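You operate a simulated robot arm through the tools that you are given. There is no shell and no other tool. Be economical: measure what you need, move in short steps, check, and stop when the job is done.

The job below is to be done with a simulated robot arm. You get a single attempt, and the scene is never put back.

Task
Vent the reel and wind its hose in till the display shows IN.
Fine: shut the brown lever, wait for 0 psi, pull the red slider back, wind one turn, push the slider in; the lever stays shut.

It is judged by the outcome, as a careful person would: the job done as asked, and still so three seconds after it is handed in. It fails if anything else is knocked over, pushed out of place, dropped, spilled or broken.

Robot
A 7-joint arm with a two-finger parallel gripper on a trunk, on a base that drives. Base frame: it is fixed to the floor where the robot stands at the start and does not move with it; the origin is under the middle of the robot, x ahead of it, y to its left, z up; the surface under the hand at the start is at about z = 900. Units: mm, rad, N and s.
With the tool pointing down near the work surface it reaches from about 100 to 580 mm from the robot's upright axis, wherever it stands. Its first joint turns from -2.897 to 2.897 rad. Places, roughly: black button on the arch [300, -100, 1100]; black tab [500, 100, 1000]; blue blow knob [700, 600, 1100]; blue coupler [750, 1000, 1000]; brass pull knob [800, 1400, 1100]; brown bench lever [600, 0, 1100]; green hose stub [1000, 1500, 1250]; green knob over the ledge [1000, 1300, 1300]; green lever on the tank [700, 1500, 900]; green reel [600, -100, 1300]; lever one [600, 1300, 1000]; lever three [500, 1000, 900]; lever two [600, 1100, 1000]; long grey lever [700, 300, 1200]; orange button between the bowls [700, 300, 1300]; orange hose stub [1000, 1250, 1250]. Payload 1.57 kg.
The tool frame sits at the grasp point between the pads (the TCP): z along the fingers, y along the line on which they close. The tips reach 30 mm beyond it. The gripper opens to 80 mm. The fingers are 17 mm wide and 12 mm thick; the gripper's body (40 by 82 mm) begins 80 mm behind the TCP.
Orientation is that of the tool frame in the base frame, as a unit quaternion [x, y, z, w]. With the fingers straight down and closing along the base's y, the tool's x points along the base's -x, its y along +y and its z along -z.

Tools
- The arm moves only by the tool move_arm. Its arguments are lists of equal length, an entry for each row: "dp": the shift along the base's x, y, z in mm, a list of three; "angular": the turn, a rotation vector about the base's x, y, z in rad, a list of three; "fingers": the finger opening in mm, from 0 to 80. In form: {"dp": [[x, y, z], ...], "angular": [[ax, ay, az], ...], "fingers": [fingers, ...]}. A call has 1 to 10 rows; each row is the pose to reach, as a shift and turn from the pose commanded when the call began. Rows are played at 5 a second. More than 50 mm and 0.15 rad between two rows, or a gripper value outside its range, and nothing of the call is played. A pose out of reach is approached as far as the arm can. The call stops where the force on the tool passes 40 N (or 10 N more than at its start, if that is more) or the arm is blocked; 0.2 s more then pass. The fingers move at their own pace (about 72 mm/s each) and stop on an object; they squeeze with about 43 N. The grip force told is the motor's: it shows also when the fingers shut on nothing. Time passes only in rows, and 0.2 s behind the last, so rows that repeat a pose let the fingers close. The reply holds the time, the measured pose of the TCP, the force on the tool along the base axes, the opening and the grip force, in the units named above and with some noise, with the torque about the TCP (base axes, N m) and any sound that the robot's microphone picked up, and new pictures: "views" is both (left out), scene, wrist or none.
- Cameras (640 x 400 px; columns grow to the right, rows downward): "scene" is now at [253.8, -3.4, 1622.7]; the picture's right is [-0.02, -1.00, 0.00], its down [-0.68, 0.01, -0.73] and it looks along [0.73, -0.01, -0.68] (base axes); focal length 214 px, centre (320, 200). "wrist" rides on the gripper at [72, -7, -122] in the tool frame; the picture's right is [0.09, 1.00, 0.00], its down [-0.84, 0.08, -0.54] and it looks along [-0.54, 0.05, 0.84] (tool axes); focal length 238 px, centre (320, 200). There is no depth. A picture from a camera that has moved, and an enlarged one, comes with that camera's place and axes in the base frame and with its lens.
- slide_trunk(by): slides the trunk up (or, below 0, down) by that many mm; the arm and the scene camera ride with it, the base frame stays. It gives what a move gives, with no picture.
- drive_base(legs): drives the robot by 1 to 6 legs, each [ahead, left, turn to the left] in mm, mm and rad, along the robot's own axes; the way and the turn of a leg run together, so that a leg with both is an arc; at most 1500 mm and 3.142 rad a leg. The arm and the cameras ride along, it lands a little off, and it stops where it bumps. It gives what a move gives, and a new picture of the scene camera.
- turn_head(pan, tilt): turns the head with the scene camera to pan (to the left, within 1.501 rad either way) and tilt (down, from -0.506 to 1.204), counted from straight ahead of the robot. It gives what a move gives, and a new picture of the scene camera.
- zoom(camera, box): a new picture of the part [left, top, right, bottom] of that camera's present view, enlarged. No time passes.
- finish_job(): hands the job in; it is judged then, once.

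Go step by step. Nothing tells you exact positions but the pictures and the camera data: compare them with the known pose of the tool, close in by small moves and look again before you grip or let go. The budget is 120 turns and 260 pictures, counting those below and the enlarged ones. Unless the task says otherwise, let go and move clear before handing in, and close with one line.

The tools are called after "Request:" as name(argument=value, ...) on one line, values as JSON. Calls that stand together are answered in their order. move_arm: Moves the arm, as the interface text tells. Its arguments: {"type":"object","properties":{"dp":{"type":"array"},"angular":{"type":"array"},"fingers":{"type":"array"},"views":{"type":"string","enum":["both","scene","wrist","none"]}},"required":["dp","angular","fingers"]} The other tools are called the same way: slide_trunk (by) slides the trunk up or down; drive_base (legs) drives the base; turn_head (pan, tilt) turns the head that bears the scene camera; zoom (camera, box) takes an enlarged picture of a part of a camera's view; finish_job () hands the job in.

At the start:

```text
time: 0.0
eef_pos: [492.4, 61.3, 1515.3]
orientation: [-0.001, 1.0, -0.001, 0.001]
contact_force: [-1.0, 0.3, -0.2]
wrist_torque: [-0.02, -0.01, -0.01]
gripper_width: 79.9
finger_force: 0.1
trunk travel left (down, up): [-850.0, 140.0]
robot x, y, heading: [0.5, 2.0, -0.005]
head pan, tilt: [-0.019, 0.749]
```

scene: 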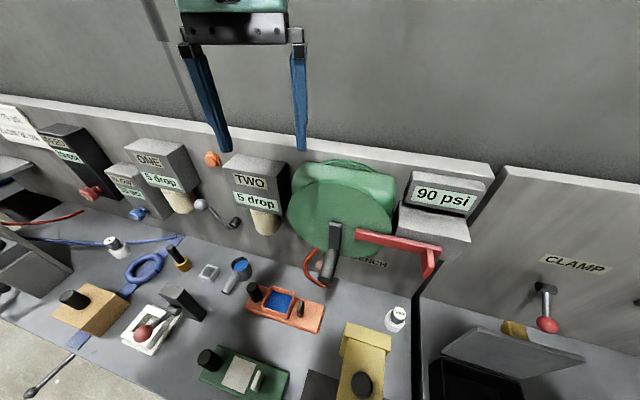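
wrist: 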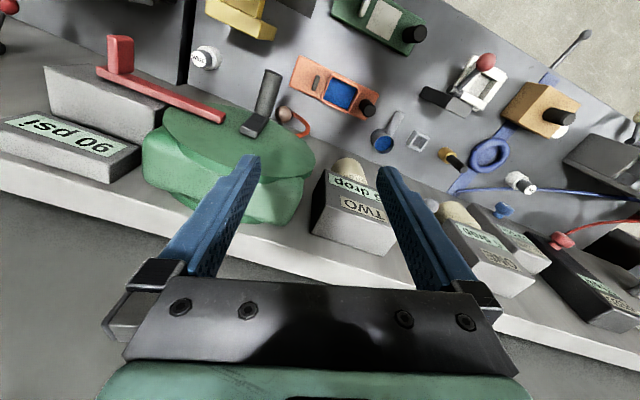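

I see the green reel with a dark crank, a red slider to its right and a 90 psi display. I'll zoom in to find the brown lever and the details.

Request:
zoom(camera="scene", box=[260, 140, 500, 290])

Request:
zoom(camera="wrist", box=[40, 20, 360, 220])

```text
2.67 times, centred on (380, 215) of scene
camera zoom: at [253.8, -3.4, 1622.7], right [-0.02, -1.0, 0.0], down [-0.68, 0.01, -0.73], along [0.73, -0.01, -0.68], focal length 572 px, centre (160, 160)
```

zoom: 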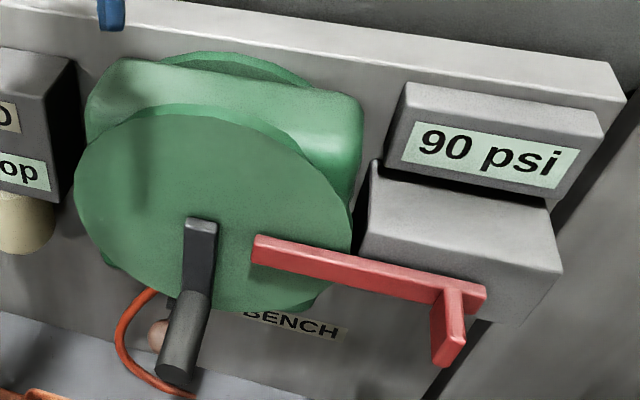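

```text
2.00 times, centred on (200, 120) of wrist
camera zoom: at [418.9, 55.2, 1636.9], right [-0.09, 1.0, 0.0], down [0.84, 0.08, 0.54], along [0.54, 0.05, -0.84], focal length 477 px, centre (560, 360)
```

zoom: 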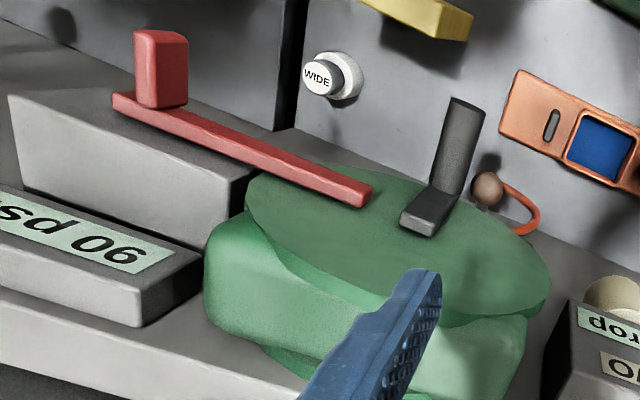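

The hub seems near (519,-35,1315) and the crank handle tip near (459,-16,1213), pointing out from the wall. I'll back off to get a lower, safer view.

Request:
drive_base(legs=[[-300, 0, 0]])

Request:
slide_trunk(by=-250)

Request:
turn_head(pan=0, tilt=0.3)

```text
time: 2.0
eef_pos: [192.5, 61.2, 1514.9]
orientation: [-0.001, 1.0, -0.001, 0.0]
contact_force: [0.6, 0.1, 0.6]
wrist_torque: [-0.01, 0.03, 0.02]
gripper_width: 80.1
finger_force: 0.1
trunk travel left (down, up): [-850.0, 140.0]
robot x, y, heading: [-303.4, -1.3, 0.001]
head pan, tilt: [-0.019, 0.749]
camera scene: at [-45.7, -3.5, 1622.6], right [-0.02, -1.0, 0.0], down [-0.68, 0.01, -0.73], along [0.73, -0.01, -0.68], focal length 214 px, centre (320, 200)
```

scene: 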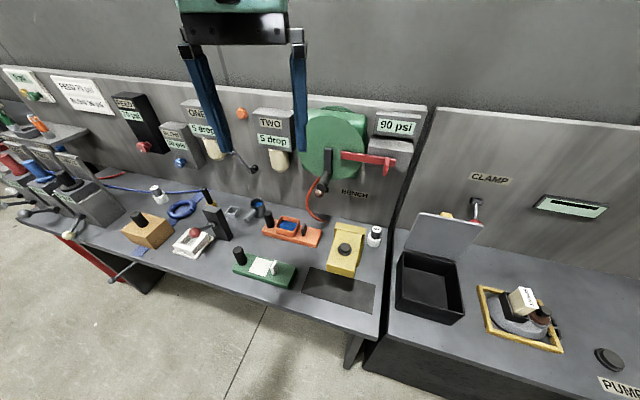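

```text
time: 4.6
eef_pos: [190.5, 62.4, 1266.1]
orientation: [0.0, 1.0, -0.001, 0.0]
contact_force: [0.2, 0.3, -0.2]
wrist_torque: [0.01, 0.03, -0.01]
gripper_width: 80.0
finger_force: 0.1
trunk travel left (down, up): [-600.0, 390.0]
robot x, y, heading: [-301.2, -1.0, -0.003]
head pan, tilt: [-0.019, 0.749]
```

```text
time: 5.5
eef_pos: [192.1, 63.0, 1264.4]
orientation: [-0.001, 1.0, -0.001, 0.0]
contact_force: [-0.3, 0.2, -0.8]
wrist_torque: [0.01, 0.01, 0.03]
gripper_width: 80.1
finger_force: 0.1
trunk travel left (down, up): [-600.0, 390.0]
robot x, y, heading: [-298.4, -2.8, -0.001]
head pan, tilt: [0.0, 0.3]
camera scene: at [-35.7, -1.9, 1412.9], right [0.0, -1.0, 0.0], down [-0.3, 0.0, -0.95], along [0.95, 0.0, -0.3], focal length 214 px, centre (320, 200)
```

scene: 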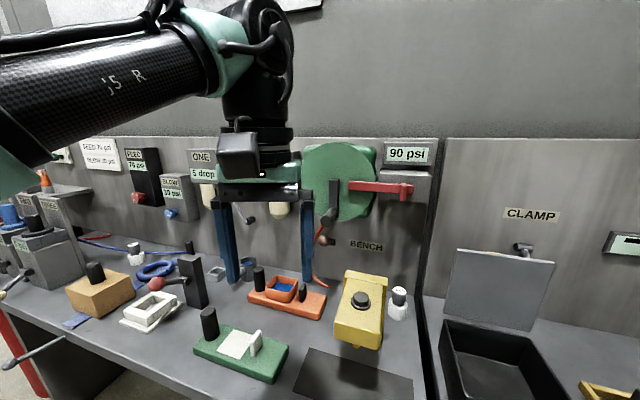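

Request:
zoom(camera="scene", box=[290, 130, 450, 290])

Request:
move_arm(dp=[[0, 0, 0], [0, 0, 0], [0, 0, 0], [0, 0, 0], [0, 0, 0], [0, 0, 0], [0, 0, 0], [0, 0, 0], [0, 0, 0], [0, 0, 0]], angular=[[0, -0.15, 0], [0, -0.3, 0], [0, -0.45, 0], [0, -0.6, 0], [0, -0.75, 0], [0, -0.9, 0], [0, -1.05, 0], [0, -1.2, 0], [0, -1.35, 0], [0, -1.5, 0]], fingers=[80, 80, 80, 80, 80, 80, 80, 80, 80, 80])

```text
2.50 times, centred on (370, 210) of scene
camera zoom: at [-35.7, -1.9, 1412.9], right [0.0, -1.0, 0.0], down [-0.3, 0.0, -0.95], along [0.95, 0.0, -0.3], focal length 536 px, centre (195, 175)
```

zoom: 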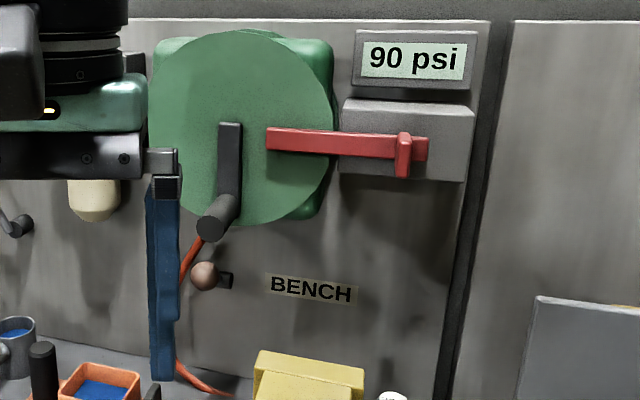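

```text
time: 7.7
eef_pos: [197.9, 63.6, 1267.2]
orientation: [0.001, 0.73, 0.0, 0.683]
contact_force: [0.2, 0.5, 0.4]
wrist_torque: [-0.01, 0.0, 0.0]
gripper_width: 80.1
finger_force: 0.0
out of reach, approached as far as the arm can: row 10
trunk travel left (down, up): [-600.0, 390.0]
robot x, y, heading: [-299.3, 0.6, -0.001]
head pan, tilt: [0.0, 0.3]
camera scene: at [-35.7, -1.9, 1413.0], right [0.0, -1.0, 0.0], down [-0.3, 0.0, -0.96], along [0.96, 0.0, -0.3], focal length 214 px, centre (320, 200)
camera wrist: at [70.4, 56.7, 1203.4], right [-0.01, 1.0, -0.09], down [-0.48, 0.08, 0.87], along [0.87, 0.05, 0.48], focal length 238 px, centre (320, 200)
```

scene: 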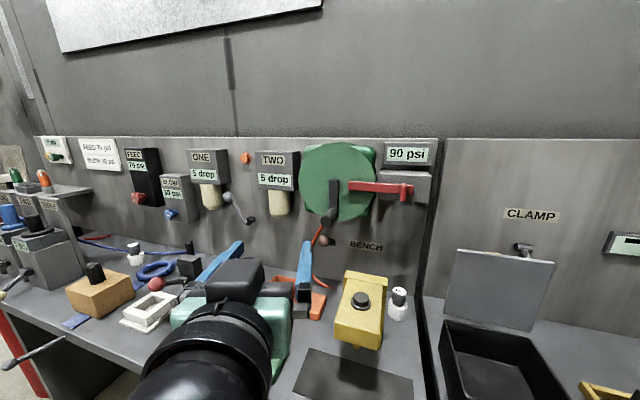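
wrist: 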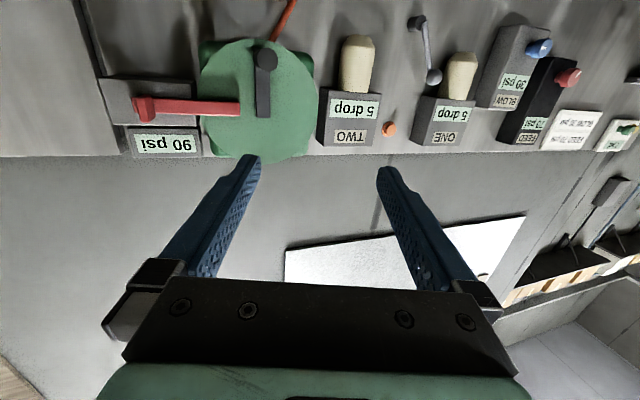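

Request:
zoom(camera="scene", box=[300, 220, 364, 260])

Request:
move_arm(dp=[[0, -20, -20], [0, -40, -40], [0, -60, -60], [0, -80, -80], [0, -100, -100], [0, -100, -130]], angular=[[0, 0, 0], [0, 0, 0], [0, 0, 0], [0, 0, 0], [0, 0, 0], [0, 0, 0]], fingers=[80, 80, 80, 80, 80, 80], views="wrist")

```text
10.00 times, centred on (332, 240) of scene
camera zoom: at [-35.7, -1.9, 1413.0], right [0.0, -1.0, 0.0], down [-0.3, 0.0, -0.96], along [0.96, 0.0, -0.3], focal length 2145 px, centre (200, -200)
```

zoom: 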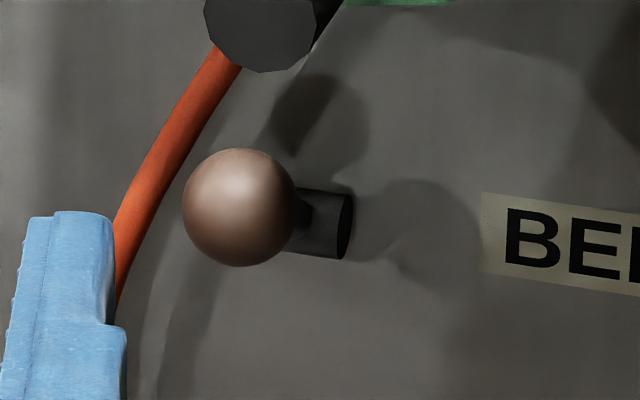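

```text
time: 9.1
eef_pos: [198.7, -38.1, 1137.0]
orientation: [0.002, 0.731, -0.001, 0.682]
contact_force: [0.1, 0.3, -0.3]
wrist_torque: [0.0, -0.06, -0.02]
gripper_width: 79.9
finger_force: 0.1
out of reach, approached as far as the arm can: row 1, 2, 3, 4, 5
trunk travel left (down, up): [-600.0, 390.0]
robot x, y, heading: [-296.7, 1.5, -0.002]
head pan, tilt: [0.0, 0.3]
camera wrist: at [71.5, -44.0, 1072.9], right [-0.01, 1.0, -0.09], down [-0.48, 0.08, 0.87], along [0.88, 0.05, 0.48], focal length 238 px, centre (320, 200)
```

wrist: 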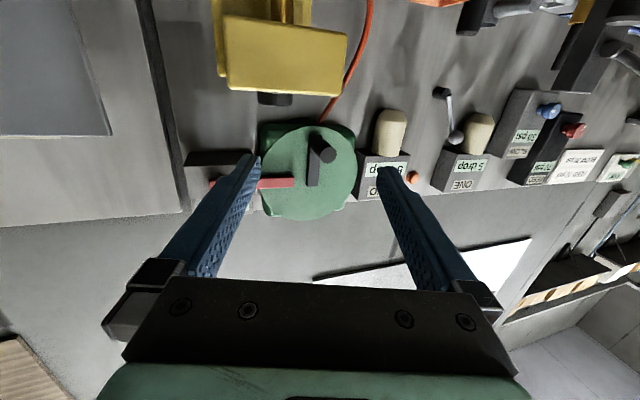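

The brown ball lever sits under the reel and its pose is unclear from here. I'll view it from the left.

Request:
drive_base(legs=[[0, 350, 0]])

Request:
turn_head(pan=-0.55, tilt=0.4)

Request:
zoom(camera="scene", box=[240, 125, 400, 225])

```text
time: 11.4
eef_pos: [201.2, 306.6, 1136.4]
orientation: [0.0, 0.731, -0.001, 0.682]
contact_force: [-0.4, 0.6, 0.2]
wrist_torque: [-0.02, 0.02, -0.01]
gripper_width: 80.0
finger_force: 0.1
trunk travel left (down, up): [-600.0, 390.0]
robot x, y, heading: [-300.0, 344.2, 0.003]
head pan, tilt: [0.0, 0.3]
camera scene: at [-35.3, 342.4, 1413.0], right [0.0, -1.0, 0.0], down [-0.3, 0.0, -0.96], along [0.96, 0.0, -0.3], focal length 214 px, centre (320, 200)
```

scene: 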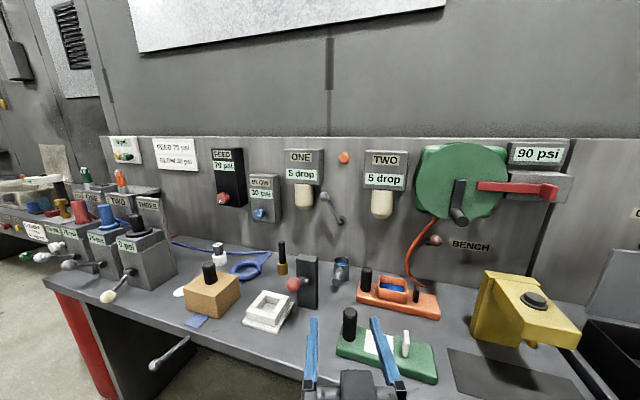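

```text
time: 12.3
eef_pos: [199.5, 305.6, 1135.8]
orientation: [0.0, 0.731, 0.0, 0.682]
contact_force: [0.2, -1.0, 0.0]
wrist_torque: [-0.01, 0.0, 0.02]
gripper_width: 80.0
finger_force: 0.2
trunk travel left (down, up): [-600.0, 390.0]
robot x, y, heading: [-299.0, 345.6, 0.001]
head pan, tilt: [-0.55, 0.4]
camera scene: at [-49.7, 293.6, 1403.7], right [-0.52, -0.85, 0.0], down [-0.33, 0.2, -0.92], along [0.78, -0.48, -0.39], focal length 214 px, centre (320, 200)
```

scene: 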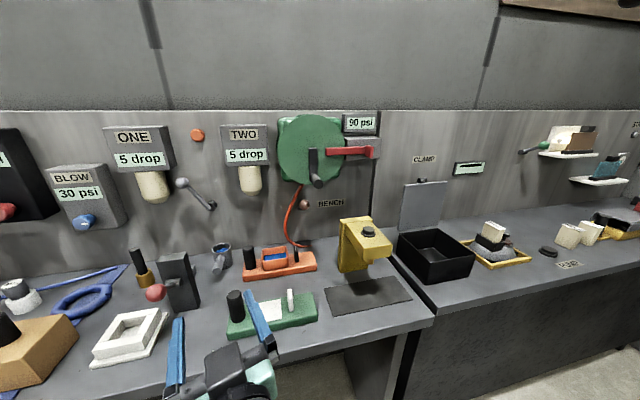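

```text
4.00 times, centred on (320, 175) of scene
camera zoom: at [-49.7, 293.6, 1403.7], right [-0.52, -0.85, 0.0], down [-0.33, 0.2, -0.92], along [0.78, -0.48, -0.39], focal length 858 px, centre (320, 300)
```

zoom: 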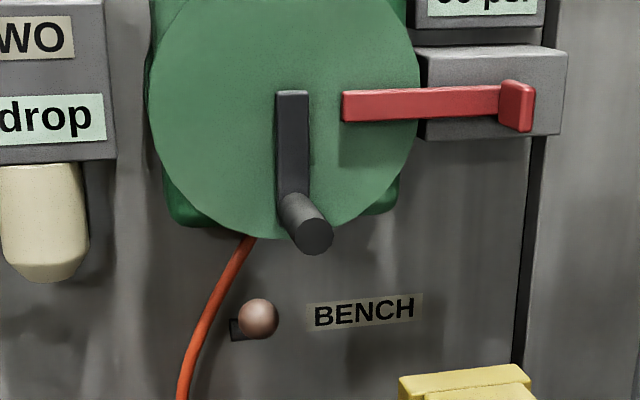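

Ball ≈ (550,-14,1100) with its pivot at the wall behind. I'll use the wrist camera from closer on the left to understand the lever.

Request:
move_arm(dp=[[30, 0, 0], [60, 0, 0], [90, -10, 0], [120, -20, 0], [150, -30, 0]], angular=[[0, 0, -0.14], [0, 0, -0.28], [0, 0, -0.42], [0, 0, -0.56], [0, 0, -0.65]], fingers=[80, 80, 80, 80, 80], views="none")

Request:
move_arm(dp=[[0, 0, 0], [0, 0, 0], [0, 0, 0], [0, 0, 0]], angular=[[0.08, 0.11, 0], [0.16, 0.22, 0], [0.24, 0.32, 0], [0.3, 0.4, 0]], fingers=[80, 80, 80, 80])

```text
time: 13.6
eef_pos: [352.0, 276.0, 1136.0]
orientation: [0.234, 0.693, -0.219, 0.646]
contact_force: [-0.2, 0.4, 0.2]
wrist_torque: [-0.02, 0.03, -0.04]
gripper_width: 79.9
finger_force: 0.1
trunk travel left (down, up): [-600.0, 390.0]
robot x, y, heading: [-296.2, 344.8, -0.002]
head pan, tilt: [-0.55, 0.4]
```

```text
time: 14.6
eef_pos: [348.3, 276.1, 1136.5]
orientation: [0.279, 0.832, -0.156, 0.453]
contact_force: [0.0, -0.1, 0.0]
wrist_torque: [0.01, 0.02, -0.03]
gripper_width: 80.1
finger_force: 0.2
trunk travel left (down, up): [-600.0, 390.0]
robot x, y, heading: [-303.2, 347.5, 0.002]
head pan, tilt: [-0.55, 0.4]
camera scene: at [-49.7, 293.4, 1403.7], right [-0.52, -0.85, 0.0], down [-0.33, 0.2, -0.92], along [0.78, -0.48, -0.39], focal length 214 px, centre (320, 200)
camera wrist: at [232.0, 356.8, 1142.0], right [0.56, 0.82, -0.08], down [0.05, 0.07, 1.0], along [0.83, -0.56, 0.0], focal length 238 px, centre (320, 200)
```

scene: 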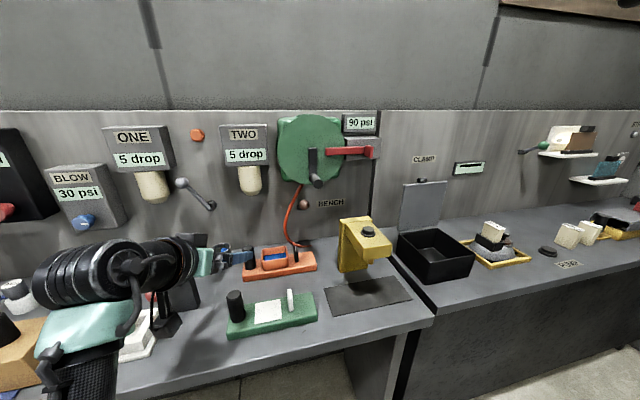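
wrist: 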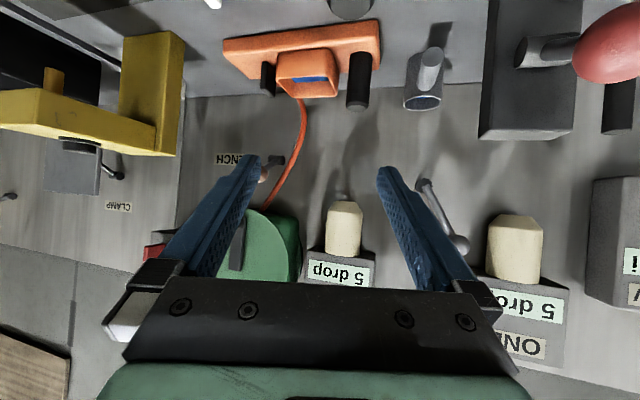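

Request:
zoom(camera="wrist", box=[216, 120, 328, 190])

```text
5.71 times, centred on (272, 155) of wrist
camera zoom: at [232.0, 356.8, 1142.0], right [0.56, 0.82, -0.08], down [0.05, 0.07, 1.0], along [0.83, -0.56, 0.0], focal length 1362 px, centre (594, 457)
```

zoom: 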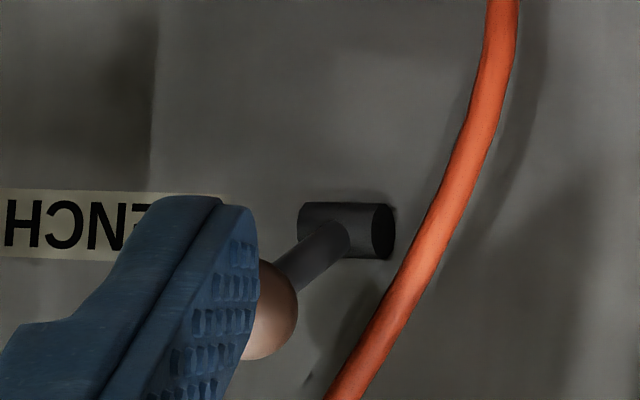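

The lever pivots about a y-axis, with the ball now up and out, so shutting it should mean pushing it down. I'll bring the hand in from the left with closed fingers, clear of the crank and the arch.

Request:
move_arm(dp=[[-40, 0, 0], [-80, 0, 0], [-120, 0, 0], [-150, 0, 0]], angular=[[-0.08, -0.11, 0], [-0.16, -0.22, 0], [-0.18, -0.24, 0], [-0.18, -0.24, 0]], fingers=[40, 0, 0, 0], views="none")

Request:
move_arm(dp=[[0, 0, 10], [0, 0, 20]], angular=[[0, 0, -0.12], [0, 0, -0.25]], fingers=[0, 0], views="none")

Request:
drive_base(legs=[[220, 0, 0]])

```text
time: 15.6
eef_pos: [199.3, 276.1, 1136.2]
orientation: [0.254, 0.755, -0.194, 0.573]
contact_force: [-0.1, 0.3, 0.2]
wrist_torque: [0.02, 0.01, -0.02]
gripper_width: 0.0
finger_force: 21.3
trunk travel left (down, up): [-600.0, 390.0]
robot x, y, heading: [-299.4, 343.7, -0.002]
head pan, tilt: [-0.55, 0.4]
```

```text
time: 16.1
eef_pos: [200.4, 276.9, 1156.1]
orientation: [0.347, 0.716, -0.265, 0.544]
contact_force: [0.1, -0.4, -0.2]
wrist_torque: [-0.04, 0.02, 0.03]
gripper_width: 0.1
finger_force: 21.5
trunk travel left (down, up): [-600.0, 390.0]
robot x, y, heading: [-299.2, 343.9, -0.003]
head pan, tilt: [-0.55, 0.4]
```

```text
time: 17.8
eef_pos: [416.8, 275.7, 1155.3]
orientation: [0.347, 0.717, -0.265, 0.544]
contact_force: [-0.5, -1.1, 1.1]
wrist_torque: [0.0, -0.03, -0.06]
gripper_width: 0.0
finger_force: 21.0
trunk travel left (down, up): [-600.0, 390.0]
robot x, y, heading: [-85.9, 344.8, -0.002]
head pan, tilt: [-0.55, 0.4]
camera scene: at [167.4, 292.9, 1403.5], right [-0.52, -0.85, 0.0], down [-0.33, 0.2, -0.92], along [0.78, -0.48, -0.39], focal length 214 px, centre (320, 200)
```

scene: 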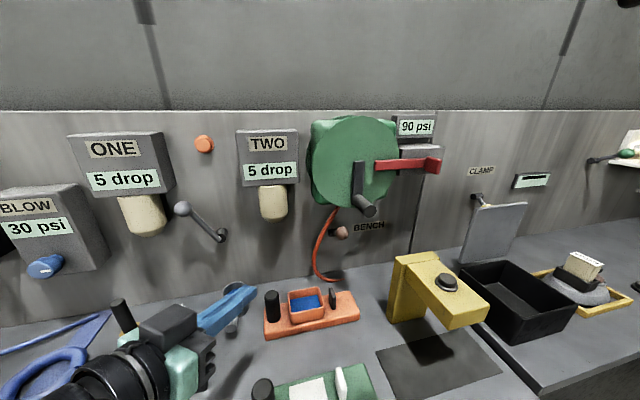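

Request:
move_arm(dp=[[10, -40, 0], [20, -80, 0], [35, -120, 0], [50, -160, 0], [70, -200, 0]], angular=[[0, 0, 0], [0, 0, 0], [0, 0, 0], [0, 0, 0], [0, 0, 0]], fingers=[0, 0, 0, 0, 0])

Request:
zoom(camera="scene", box=[240, 150, 432, 270])

```text
time: 19.0
eef_pos: [485.7, 75.0, 1154.2]
orientation: [0.346, 0.717, -0.264, 0.544]
contact_force: [-0.7, 0.2, 0.2]
wrist_torque: [0.02, 0.01, -0.02]
gripper_width: 0.3
finger_force: 21.2
trunk travel left (down, up): [-600.0, 390.0]
robot x, y, heading: [-83.3, 345.8, -0.004]
head pan, tilt: [-0.55, 0.4]
camera scene: at [167.1, 292.3, 1403.6], right [-0.52, -0.85, 0.0], down [-0.33, 0.2, -0.92], along [0.78, -0.48, -0.39], focal length 214 px, centre (320, 200)
camera wrist: at [394.9, 177.7, 1117.6], right [0.77, 0.64, -0.09], down [-0.12, 0.28, 0.95], along [0.63, -0.72, 0.3], focal length 238 px, centre (320, 200)
```

scene: 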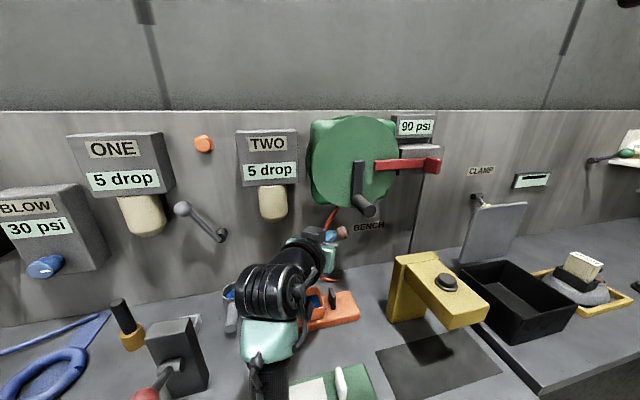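
wrist: 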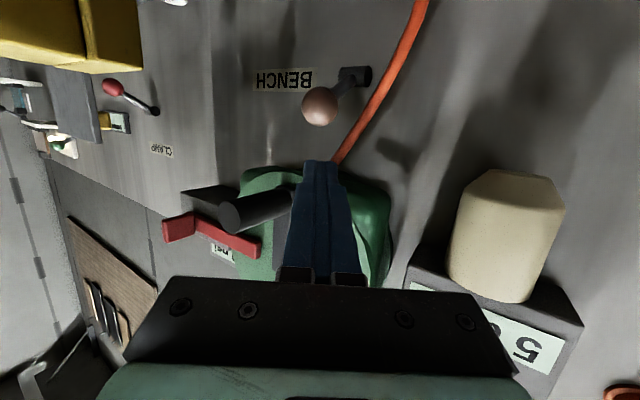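

```text
3.33 times, centred on (336, 210) of scene
camera zoom: at [167.1, 292.3, 1403.6], right [-0.52, -0.85, 0.0], down [-0.33, 0.2, -0.92], along [0.78, -0.48, -0.39], focal length 715 px, centre (267, 167)
```

zoom: 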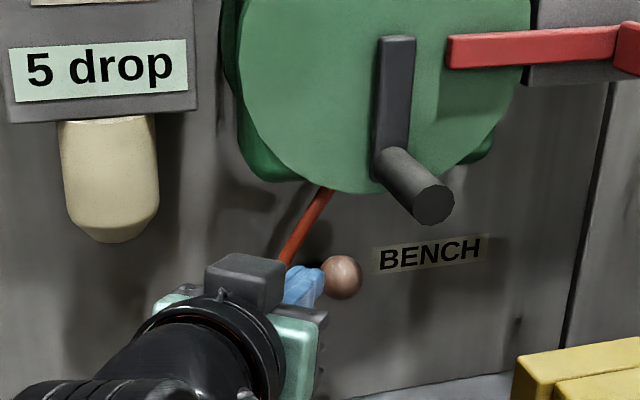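

Request:
move_arm(dp=[[30, -42, 0], [60, -84, 0], [60, -84, -20], [60, -84, -35], [60, -84, -50]], angular=[[0, 0, 0], [0, 0, 0], [0, 0, 0], [0, 0, 0], [0, 0, 0]], fingers=[0, 0, 0, 0, 0])

Request:
zoom(camera="scene", box=[288, 90, 448, 270])

```text
refused: row 1 steps farther than a row can; nothing moved
```

```text
2.22 times, centred on (368, 180) of scene
camera zoom: at [167.1, 292.3, 1403.6], right [-0.52, -0.85, 0.0], down [-0.33, 0.2, -0.92], along [0.78, -0.48, -0.39], focal length 477 px, centre (213, 244)
```

zoom: 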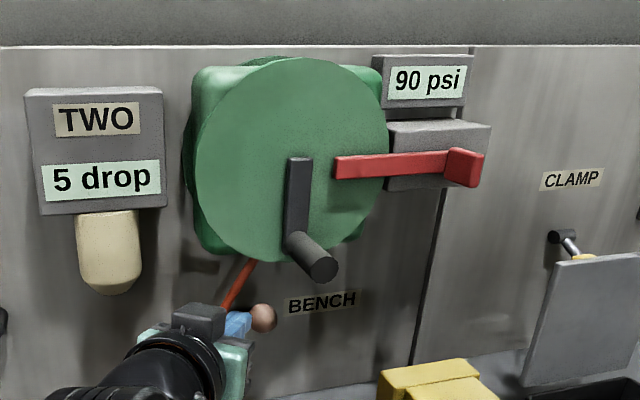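

The step was too large for one row, so I'll repeat it with smaller steps.

Request:
move_arm(dp=[[20, -28, 0], [40, -56, 0], [60, -84, 0], [60, -84, -20], [60, -84, -35], [60, -84, -50]], angular=[[0, 0, 0], [0, 0, 0], [0, 0, 0], [0, 0, 0], [0, 0, 0], [0, 0, 0]], fingers=[0, 0, 0, 0, 0, 0])

Request:
zoom(camera="scene", box=[288, 90, 448, 270])

```text
time: 20.4
eef_pos: [547.0, -9.0, 1104.1]
orientation: [0.346, 0.717, -0.265, 0.544]
contact_force: [0.7, 0.2, -0.7]
wrist_torque: [0.0, -0.01, -0.01]
gripper_width: 0.0
finger_force: 20.9
trunk travel left (down, up): [-600.0, 390.0]
robot x, y, heading: [-83.3, 342.0, -0.006]
head pan, tilt: [-0.55, 0.4]
camera scene: at [167.4, 292.7, 1403.5], right [-0.52, -0.85, 0.0], down [-0.33, 0.2, -0.92], along [0.78, -0.48, -0.39], focal length 214 px, centre (320, 200)
camera wrist: at [456.3, 93.9, 1068.1], right [0.77, 0.64, -0.09], down [-0.12, 0.28, 0.95], along [0.63, -0.72, 0.29], focal length 238 px, centre (320, 200)
```

scene: 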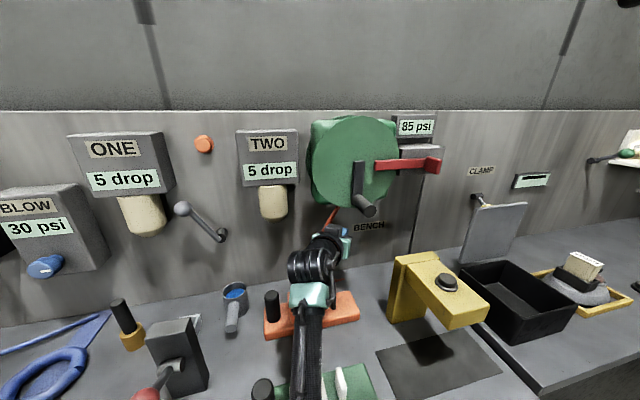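
wrist: 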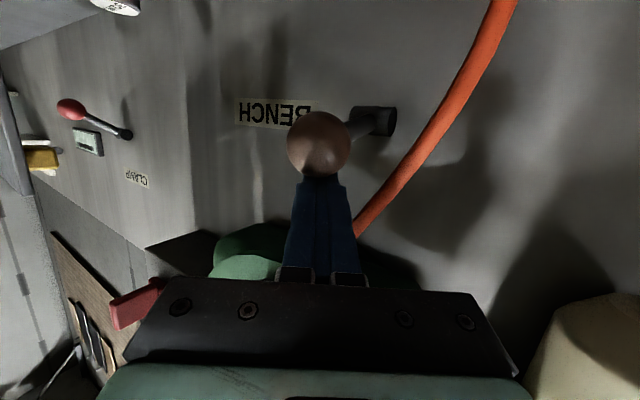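

```text
2.22 times, centred on (368, 180) of scene
camera zoom: at [167.4, 292.7, 1403.5], right [-0.52, -0.85, 0.0], down [-0.33, 0.2, -0.92], along [0.78, -0.48, -0.39], focal length 477 px, centre (213, 244)
```

zoom: 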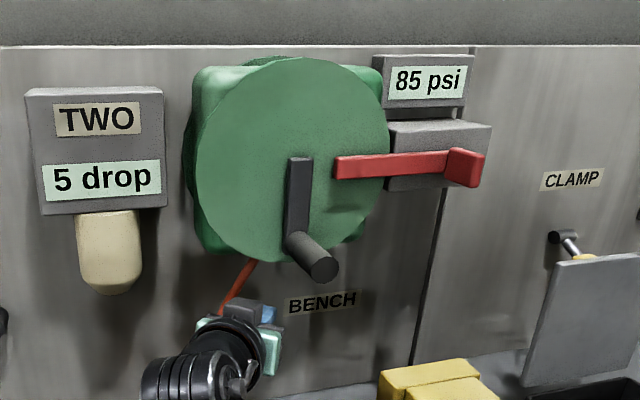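

Pressure is already falling (85 psi), so down is shut. I'll push on to the stop.

Request:
move_arm(dp=[[0, 0, -12], [2, -2, -24], [4, -4, -36], [6, -6, -48], [8, -6, -58], [10, -6, -66]], angular=[[0, 0, 0], [0, 0, 0], [0, 0, 0], [0, 0, 0], [0, 0, 0], [0, 0, 0]], fingers=[0, 0, 0, 0, 0, 0])

Request:
zoom(camera="scene", box=[288, 90, 448, 270])

```text
time: 21.8
eef_pos: [553.5, -14.9, 1052.1]
orientation: [0.346, 0.709, -0.267, 0.553]
contact_force: [-8.9, -1.9, 26.0]
wrist_torque: [-0.31, -0.46, -0.12]
gripper_width: 0.0
finger_force: 21.3
trunk travel left (down, up): [-600.0, 390.0]
robot x, y, heading: [-79.2, 348.4, -0.004]
head pan, tilt: [-0.55, 0.4]
camera scene: at [162.2, 294.3, 1405.2], right [-0.53, -0.85, 0.0], down [-0.33, 0.2, -0.92], along [0.79, -0.48, -0.39], focal length 214 px, centre (320, 200)
camera wrist: at [463.5, 87.7, 1012.5], right [0.77, 0.63, -0.08], down [-0.14, 0.3, 0.94], along [0.62, -0.72, 0.32], focal length 238 px, centre (320, 200)
```

scene: 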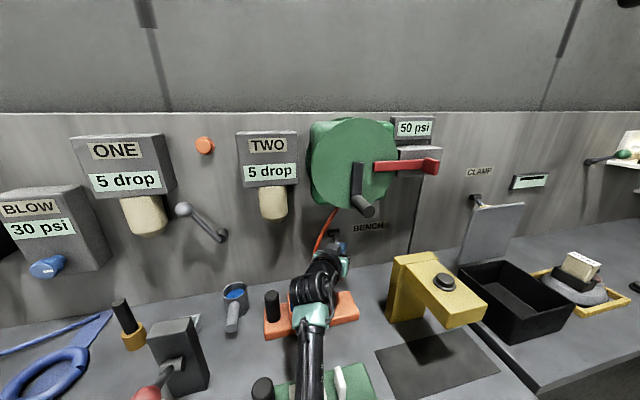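
wrist: 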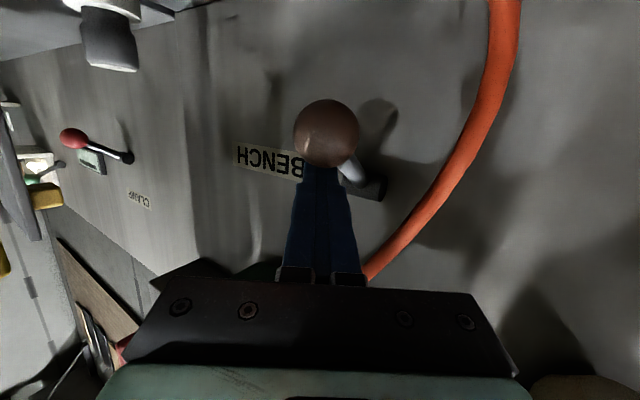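

```text
2.22 times, centred on (368, 180) of scene
camera zoom: at [162.2, 294.3, 1405.2], right [-0.53, -0.85, 0.0], down [-0.33, 0.2, -0.92], along [0.79, -0.48, -0.39], focal length 477 px, centre (213, 244)
```

zoom: 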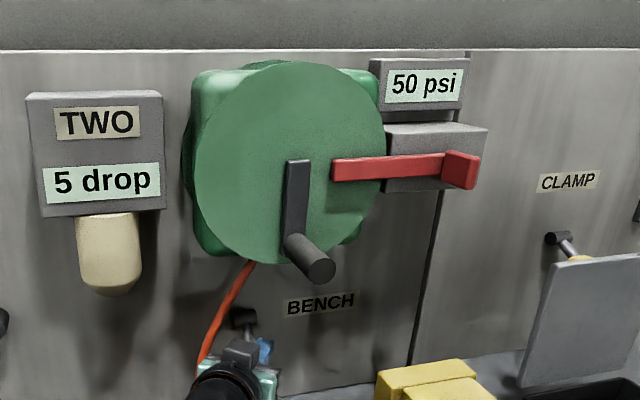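

The lever is down at its stop (26 N). I'll back out the way I came and watch the display.

Request:
move_arm(dp=[[-5, 4, 25], [-5, 4, 55], [-15, 20, 80], [-30, 60, 90], [-60, 100, 95], [-80, 140, 95]], angular=[[0, 0, 0], [0, 0, 0], [0, 0, 0], [0, 0, 0], [0, 0, 0], [0, 0, 0]], fingers=[0, 0, 0, 0, 0, 0])

Request:
zoom(camera="scene", box=[288, 90, 448, 270])

```text
refused: row 5 steps farther than a row can; nothing moved
```

```text
2.22 times, centred on (368, 180) of scene
camera zoom: at [162.2, 294.3, 1405.2], right [-0.53, -0.85, 0.0], down [-0.33, 0.2, -0.92], along [0.79, -0.48, -0.39], focal length 477 px, centre (213, 244)
```

zoom: 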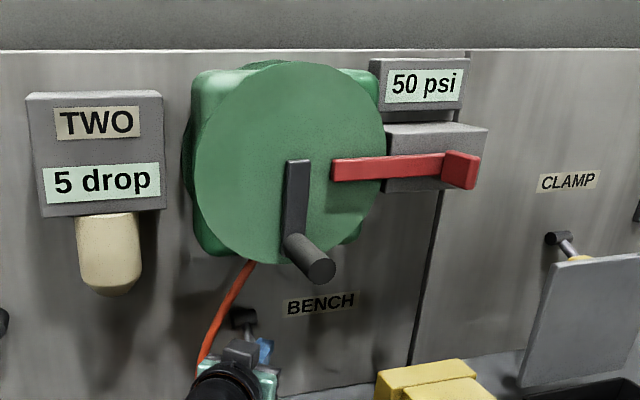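

Request:
move_arm(dp=[[-5, 4, 25], [-5, 4, 55], [-15, 20, 80], [-30, 60, 90], [-50, 95, 95], [-70, 130, 95]], angular=[[0, 0, 0], [0, 0, 0], [0, 0, 0], [0, 0, 0], [0, 0, 0], [0, 0, 0]], fingers=[0, 0, 0, 0, 0, 0])

Request:
zoom(camera="scene", box=[288, 90, 448, 270])

```text
time: 23.2
eef_pos: [486.6, 115.3, 1133.7]
orientation: [0.346, 0.716, -0.264, 0.545]
contact_force: [0.1, -0.1, 0.1]
wrist_torque: [-0.01, 0.02, -0.01]
gripper_width: 0.0
finger_force: 21.2
trunk travel left (down, up): [-600.0, 390.0]
robot x, y, heading: [-83.1, 345.8, -0.004]
head pan, tilt: [-0.55, 0.4]
camera scene: at [166.5, 293.3, 1403.8], right [-0.52, -0.85, 0.0], down [-0.33, 0.2, -0.92], along [0.78, -0.48, -0.39], focal length 214 px, centre (320, 200)
camera wrist: at [395.7, 218.8, 1097.1], right [0.77, 0.64, -0.09], down [-0.12, 0.28, 0.95], along [0.63, -0.72, 0.3], focal length 238 px, centre (320, 200)
```

scene: 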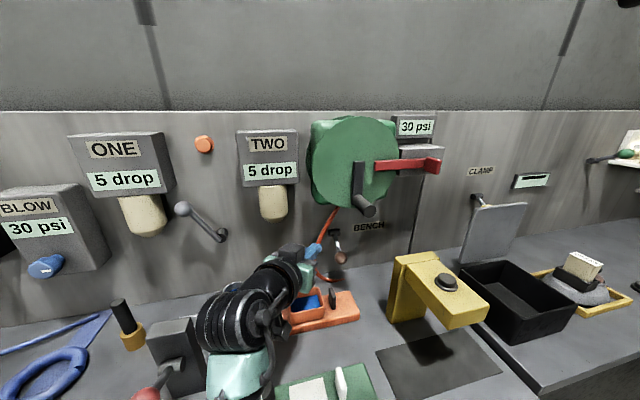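
wrist: 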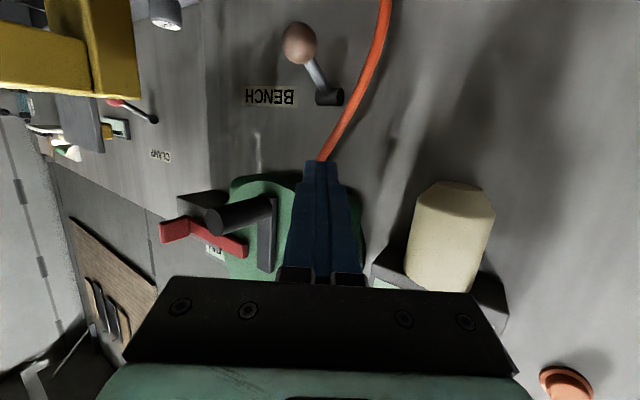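

```text
2.22 times, centred on (368, 180) of scene
camera zoom: at [166.5, 293.3, 1403.8], right [-0.52, -0.85, 0.0], down [-0.33, 0.2, -0.92], along [0.78, -0.48, -0.39], focal length 477 px, centre (213, 244)
```

zoom: 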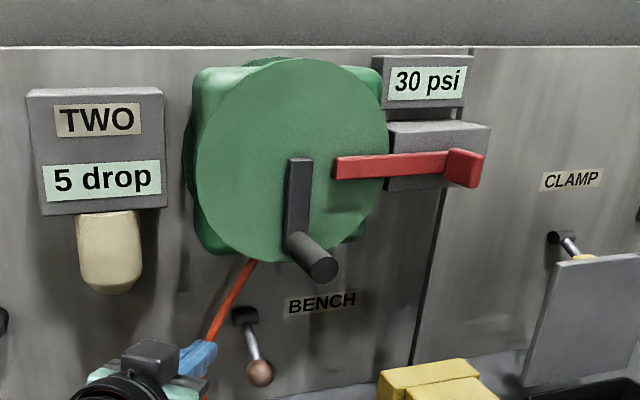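

The lever stays shut and the pressure is dropping. The wall looks yawed about 10°, so I'll back off, raise the trunk, and stand square in front of the reel.

Request:
drive_base(legs=[[-250, 0, 0]])

Request:
slide_trunk(by=150)

Request:
turn_head(pan=0, tilt=0.3)

Request:
drive_base(legs=[[0, -270, 0], [0, 0, -0.18]])

```text
time: 25.0
eef_pos: [237.8, 117.9, 1133.1]
orientation: [0.345, 0.717, -0.263, 0.545]
contact_force: [0.3, 0.4, 0.4]
wrist_torque: [-0.01, -0.01, 0.02]
gripper_width: 0.2
finger_force: 22.1
trunk travel left (down, up): [-600.0, 390.0]
robot x, y, heading: [-333.3, 343.7, -0.0]
head pan, tilt: [-0.55, 0.4]
camera scene: at [-82.7, 293.9, 1403.9], right [-0.52, -0.85, 0.0], down [-0.33, 0.2, -0.92], along [0.79, -0.48, -0.39], focal length 214 px, centre (320, 200)
```

scene: 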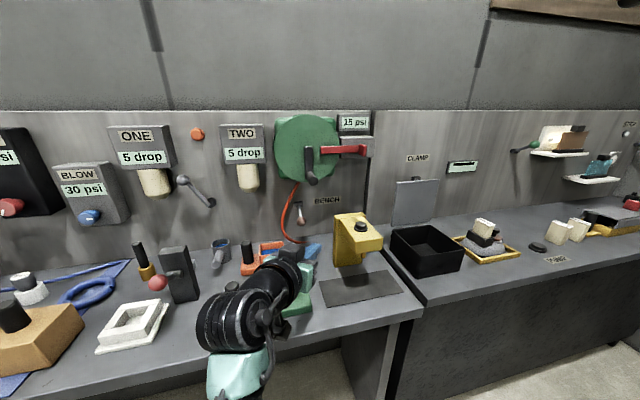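

```text
time: 26.8
eef_pos: [239.3, 116.7, 1284.2]
orientation: [0.345, 0.717, -0.264, 0.545]
contact_force: [-0.4, 0.2, 0.0]
wrist_torque: [-0.03, 0.0, 0.0]
gripper_width: 0.0
finger_force: 21.2
trunk travel left (down, up): [-750.0, 240.0]
robot x, y, heading: [-333.8, 343.4, 0.001]
head pan, tilt: [-0.55, 0.4]
```

```text
time: 27.8
eef_pos: [238.8, 116.1, 1282.9]
orientation: [0.345, 0.717, -0.264, 0.545]
contact_force: [0.4, 0.9, -1.2]
wrist_torque: [0.0, 0.04, -0.02]
gripper_width: 0.0
finger_force: 21.3
trunk travel left (down, up): [-750.0, 240.0]
robot x, y, heading: [-329.8, 343.8, 0.002]
head pan, tilt: [0.0, 0.3]
camera scene: at [-67.7, 342.2, 1562.9], right [0.0, -1.0, 0.0], down [-0.3, 0.0, -0.96], along [0.96, 0.0, -0.3], focal length 214 px, centre (320, 200)
```

scene: 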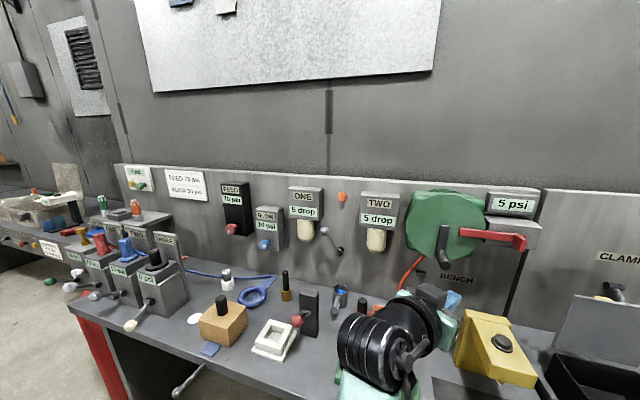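

```text
time: 30.4
eef_pos: [189.3, -247.8, 1283.3]
orientation: [0.407, 0.684, -0.311, 0.519]
contact_force: [0.4, -0.5, 1.4]
wrist_torque: [-0.03, 0.0, -0.01]
gripper_width: 0.0
finger_force: 21.7
trunk travel left (down, up): [-750.0, 240.0]
robot x, y, heading: [-332.6, 75.0, -0.18]
head pan, tilt: [0.0, 0.3]
camera scene: at [-71.9, 27.9, 1563.0], right [-0.18, -0.98, 0.0], down [-0.29, 0.05, -0.96], along [0.94, -0.17, -0.3], focal length 214 px, centre (320, 200)
```

scene: 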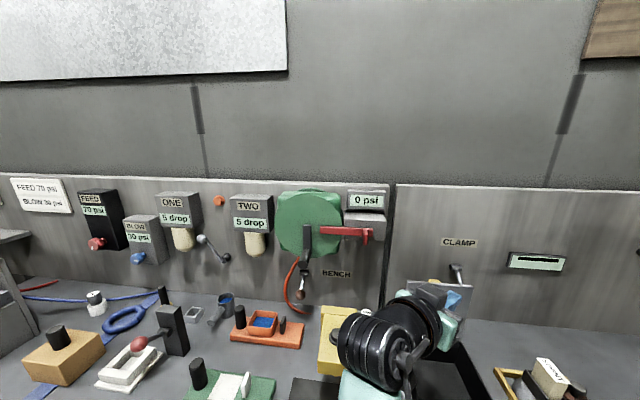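

Now 0 psi. The wall yaw is nearer 0.27 rad, so I'll square up more and point the tool along the reel's axis.

Request:
drive_base(legs=[[24, 115, 0], [0, 0, -0.09]])

Request:
move_arm(dp=[[0, 35, 0], [0, 70, 0], [0, 105, 0], [0, 140, 0], [5, 175, 0], [8, 210, 0], [12, 229, 0]], angular=[[0, 0, 0.13], [0, 0, 0.26], [0, 0, 0.39], [0, 0, 0.52], [0, 0, 0.65], [0, 0, 0.78], [0, 0, 0.9]], fingers=[10, 20, 40, 40, 40, 40, 40])

```text
time: 32.1
eef_pos: [202.4, -184.3, 1282.9]
orientation: [0.438, 0.665, -0.334, 0.504]
contact_force: [0.3, 0.2, 0.2]
wrist_torque: [-0.03, -0.01, 0.02]
gripper_width: 0.2
finger_force: 21.3
trunk travel left (down, up): [-750.0, 240.0]
robot x, y, heading: [-287.9, 186.7, -0.273]
head pan, tilt: [0.0, 0.3]
camera scene: at [-33.0, 114.1, 1563.0], right [-0.26, -0.96, 0.0], down [-0.29, 0.08, -0.96], along [0.92, -0.25, -0.3], focal length 214 px, centre (320, 200)
```

scene: 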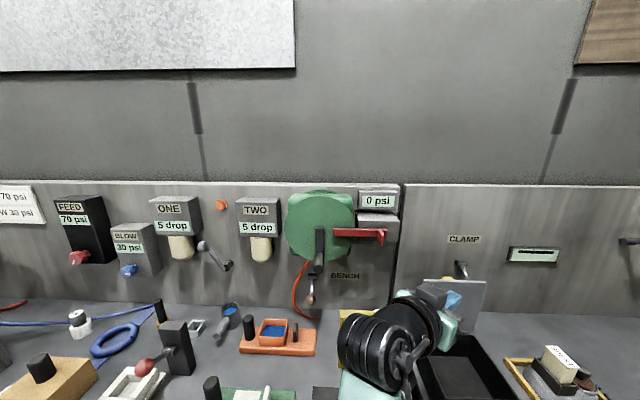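

```text
time: 33.7
eef_pos: [215.0, 45.9, 1285.9]
orientation: [0.105, 0.789, -0.081, 0.599]
contact_force: [-0.1, 0.0, 0.3]
wrist_torque: [0.01, -0.01, 0.0]
gripper_width: 40.2
finger_force: 0.0
trunk travel left (down, up): [-750.0, 240.0]
robot x, y, heading: [-292.9, 186.3, -0.265]
head pan, tilt: [0.0, 0.3]
camera scene: at [-33.0, 113.7, 1562.9], right [-0.26, -0.96, 0.0], down [-0.29, 0.08, -0.96], along [0.92, -0.25, -0.3], focal length 214 px, centre (320, 200)
camera wrist: at [79.8, 74.4, 1248.3], right [0.24, 0.97, -0.09], down [-0.27, 0.15, 0.95], along [0.93, -0.2, 0.3], focal length 238 px, centre (320, 200)
```

scene: 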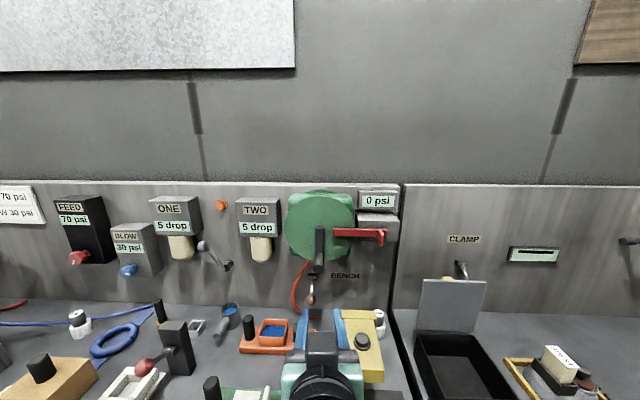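
wrist: 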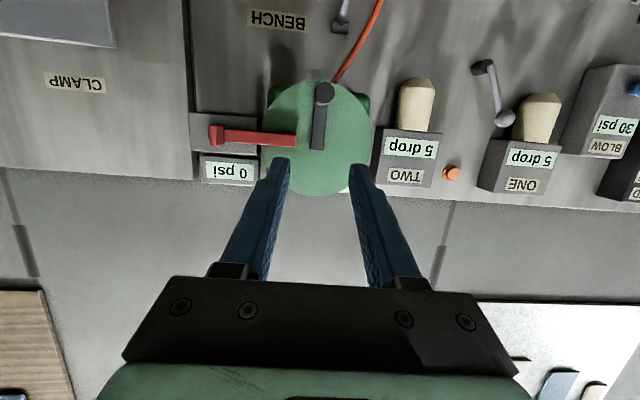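

Request:
zoom(camera="scene", box=[272, 180, 416, 270])

Request:
zoom(camera="wrist", box=[180, 60, 388, 190])

```text
4.44 times, centred on (344, 225) of scene
camera zoom: at [-33.0, 113.7, 1562.9], right [-0.26, -0.96, 0.0], down [-0.29, 0.08, -0.96], along [0.92, -0.25, -0.3], focal length 953 px, centre (213, 89)
```

zoom: 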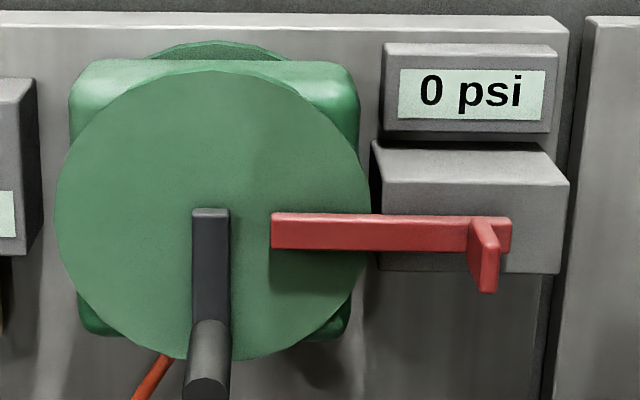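

```text
3.08 times, centred on (284, 125) of wrist
camera zoom: at [79.8, 74.4, 1248.3], right [0.24, 0.97, -0.09], down [-0.27, 0.15, 0.95], along [0.93, -0.2, 0.3], focal length 733 px, centre (431, 431)
```

zoom: 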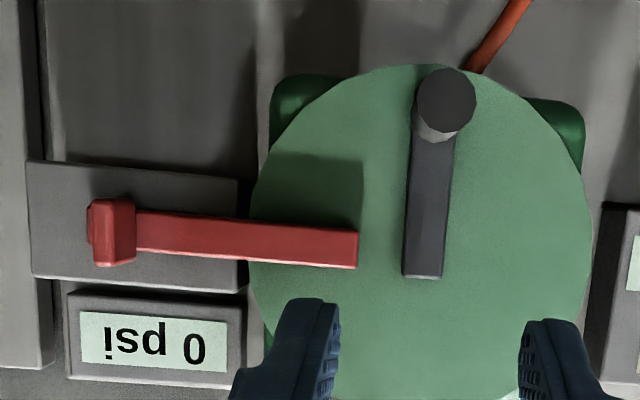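

Refined geometry: wall yaw ≈0.296, hub ≈(536,-39,1286), handle tip ≈(469,-18,1200), and red tab front ≈(439,-190,1280). I'll drive closer and approach the tab.

Request:
drive_base(legs=[[190, 0, 0]])

Request:
move_arm(dp=[[0, -45, 0], [0, -90, 0], [0, -135, 0], [0, -175, 0]], angular=[[0, 0, -0.01], [0, 0, -0.02], [0, 0, -0.03], [0, 0, -0.03]], fingers=[50, 60, 60, 60])

```text
time: 35.2
eef_pos: [395.7, -2.2, 1284.8]
orientation: [0.103, 0.789, -0.08, 0.6]
contact_force: [0.7, -0.3, -0.1]
wrist_torque: [0.0, 0.01, -0.02]
gripper_width: 40.0
finger_force: 0.1
trunk travel left (down, up): [-750.0, 240.0]
robot x, y, heading: [-110.1, 135.1, -0.264]
head pan, tilt: [0.0, 0.3]
camera scene: at [149.0, 66.2, 1562.9], right [-0.26, -0.97, 0.0], down [-0.29, 0.08, -0.96], along [0.92, -0.25, -0.3], focal length 214 px, centre (320, 200)
```

scene: 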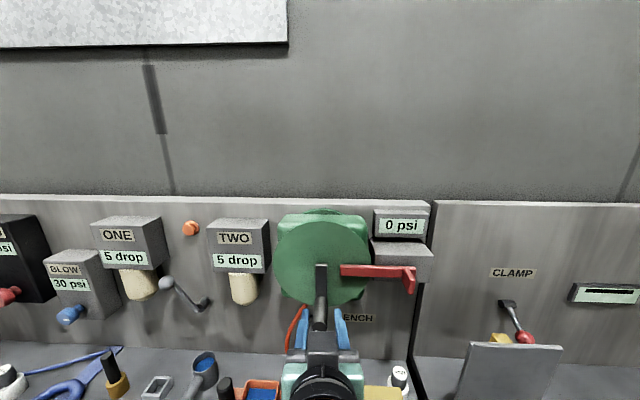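

```text
time: 36.2
eef_pos: [396.6, -177.3, 1285.2]
orientation: [0.115, 0.788, -0.088, 0.599]
contact_force: [-0.7, -0.3, 0.5]
wrist_torque: [0.0, 0.0, 0.0]
gripper_width: 60.2
finger_force: 0.1
trunk travel left (down, up): [-750.0, 240.0]
robot x, y, heading: [-105.3, 135.3, -0.26]
head pan, tilt: [0.0, 0.3]
camera scene: at [148.8, 65.5, 1562.9], right [-0.26, -0.97, 0.0], down [-0.29, 0.08, -0.96], along [0.92, -0.25, -0.3], focal length 214 px, centre (320, 200)
camera wrist: at [264.3, -144.0, 1249.0], right [0.26, 0.96, -0.09], down [-0.26, 0.16, 0.95], along [0.93, -0.23, 0.3], focal length 238 px, centre (320, 200)
```

scene: 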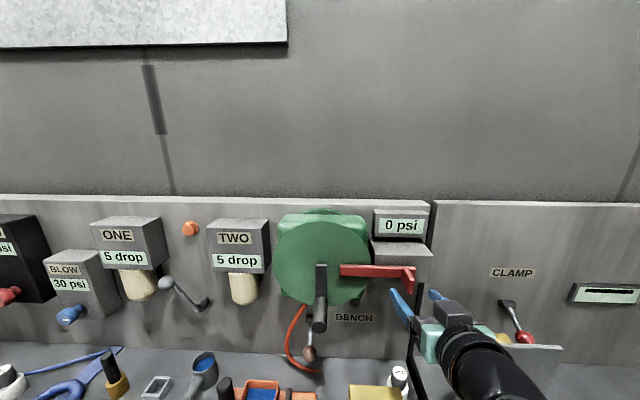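
wrist: 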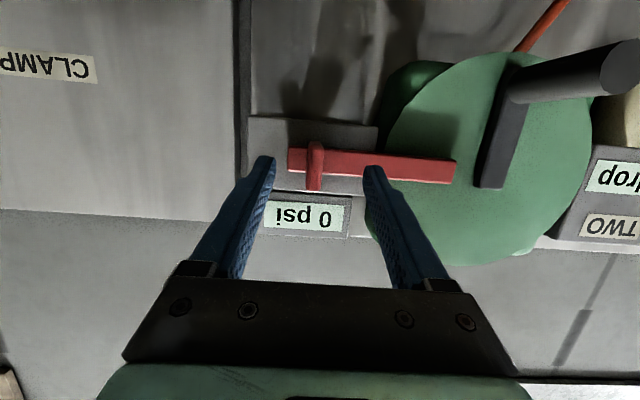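

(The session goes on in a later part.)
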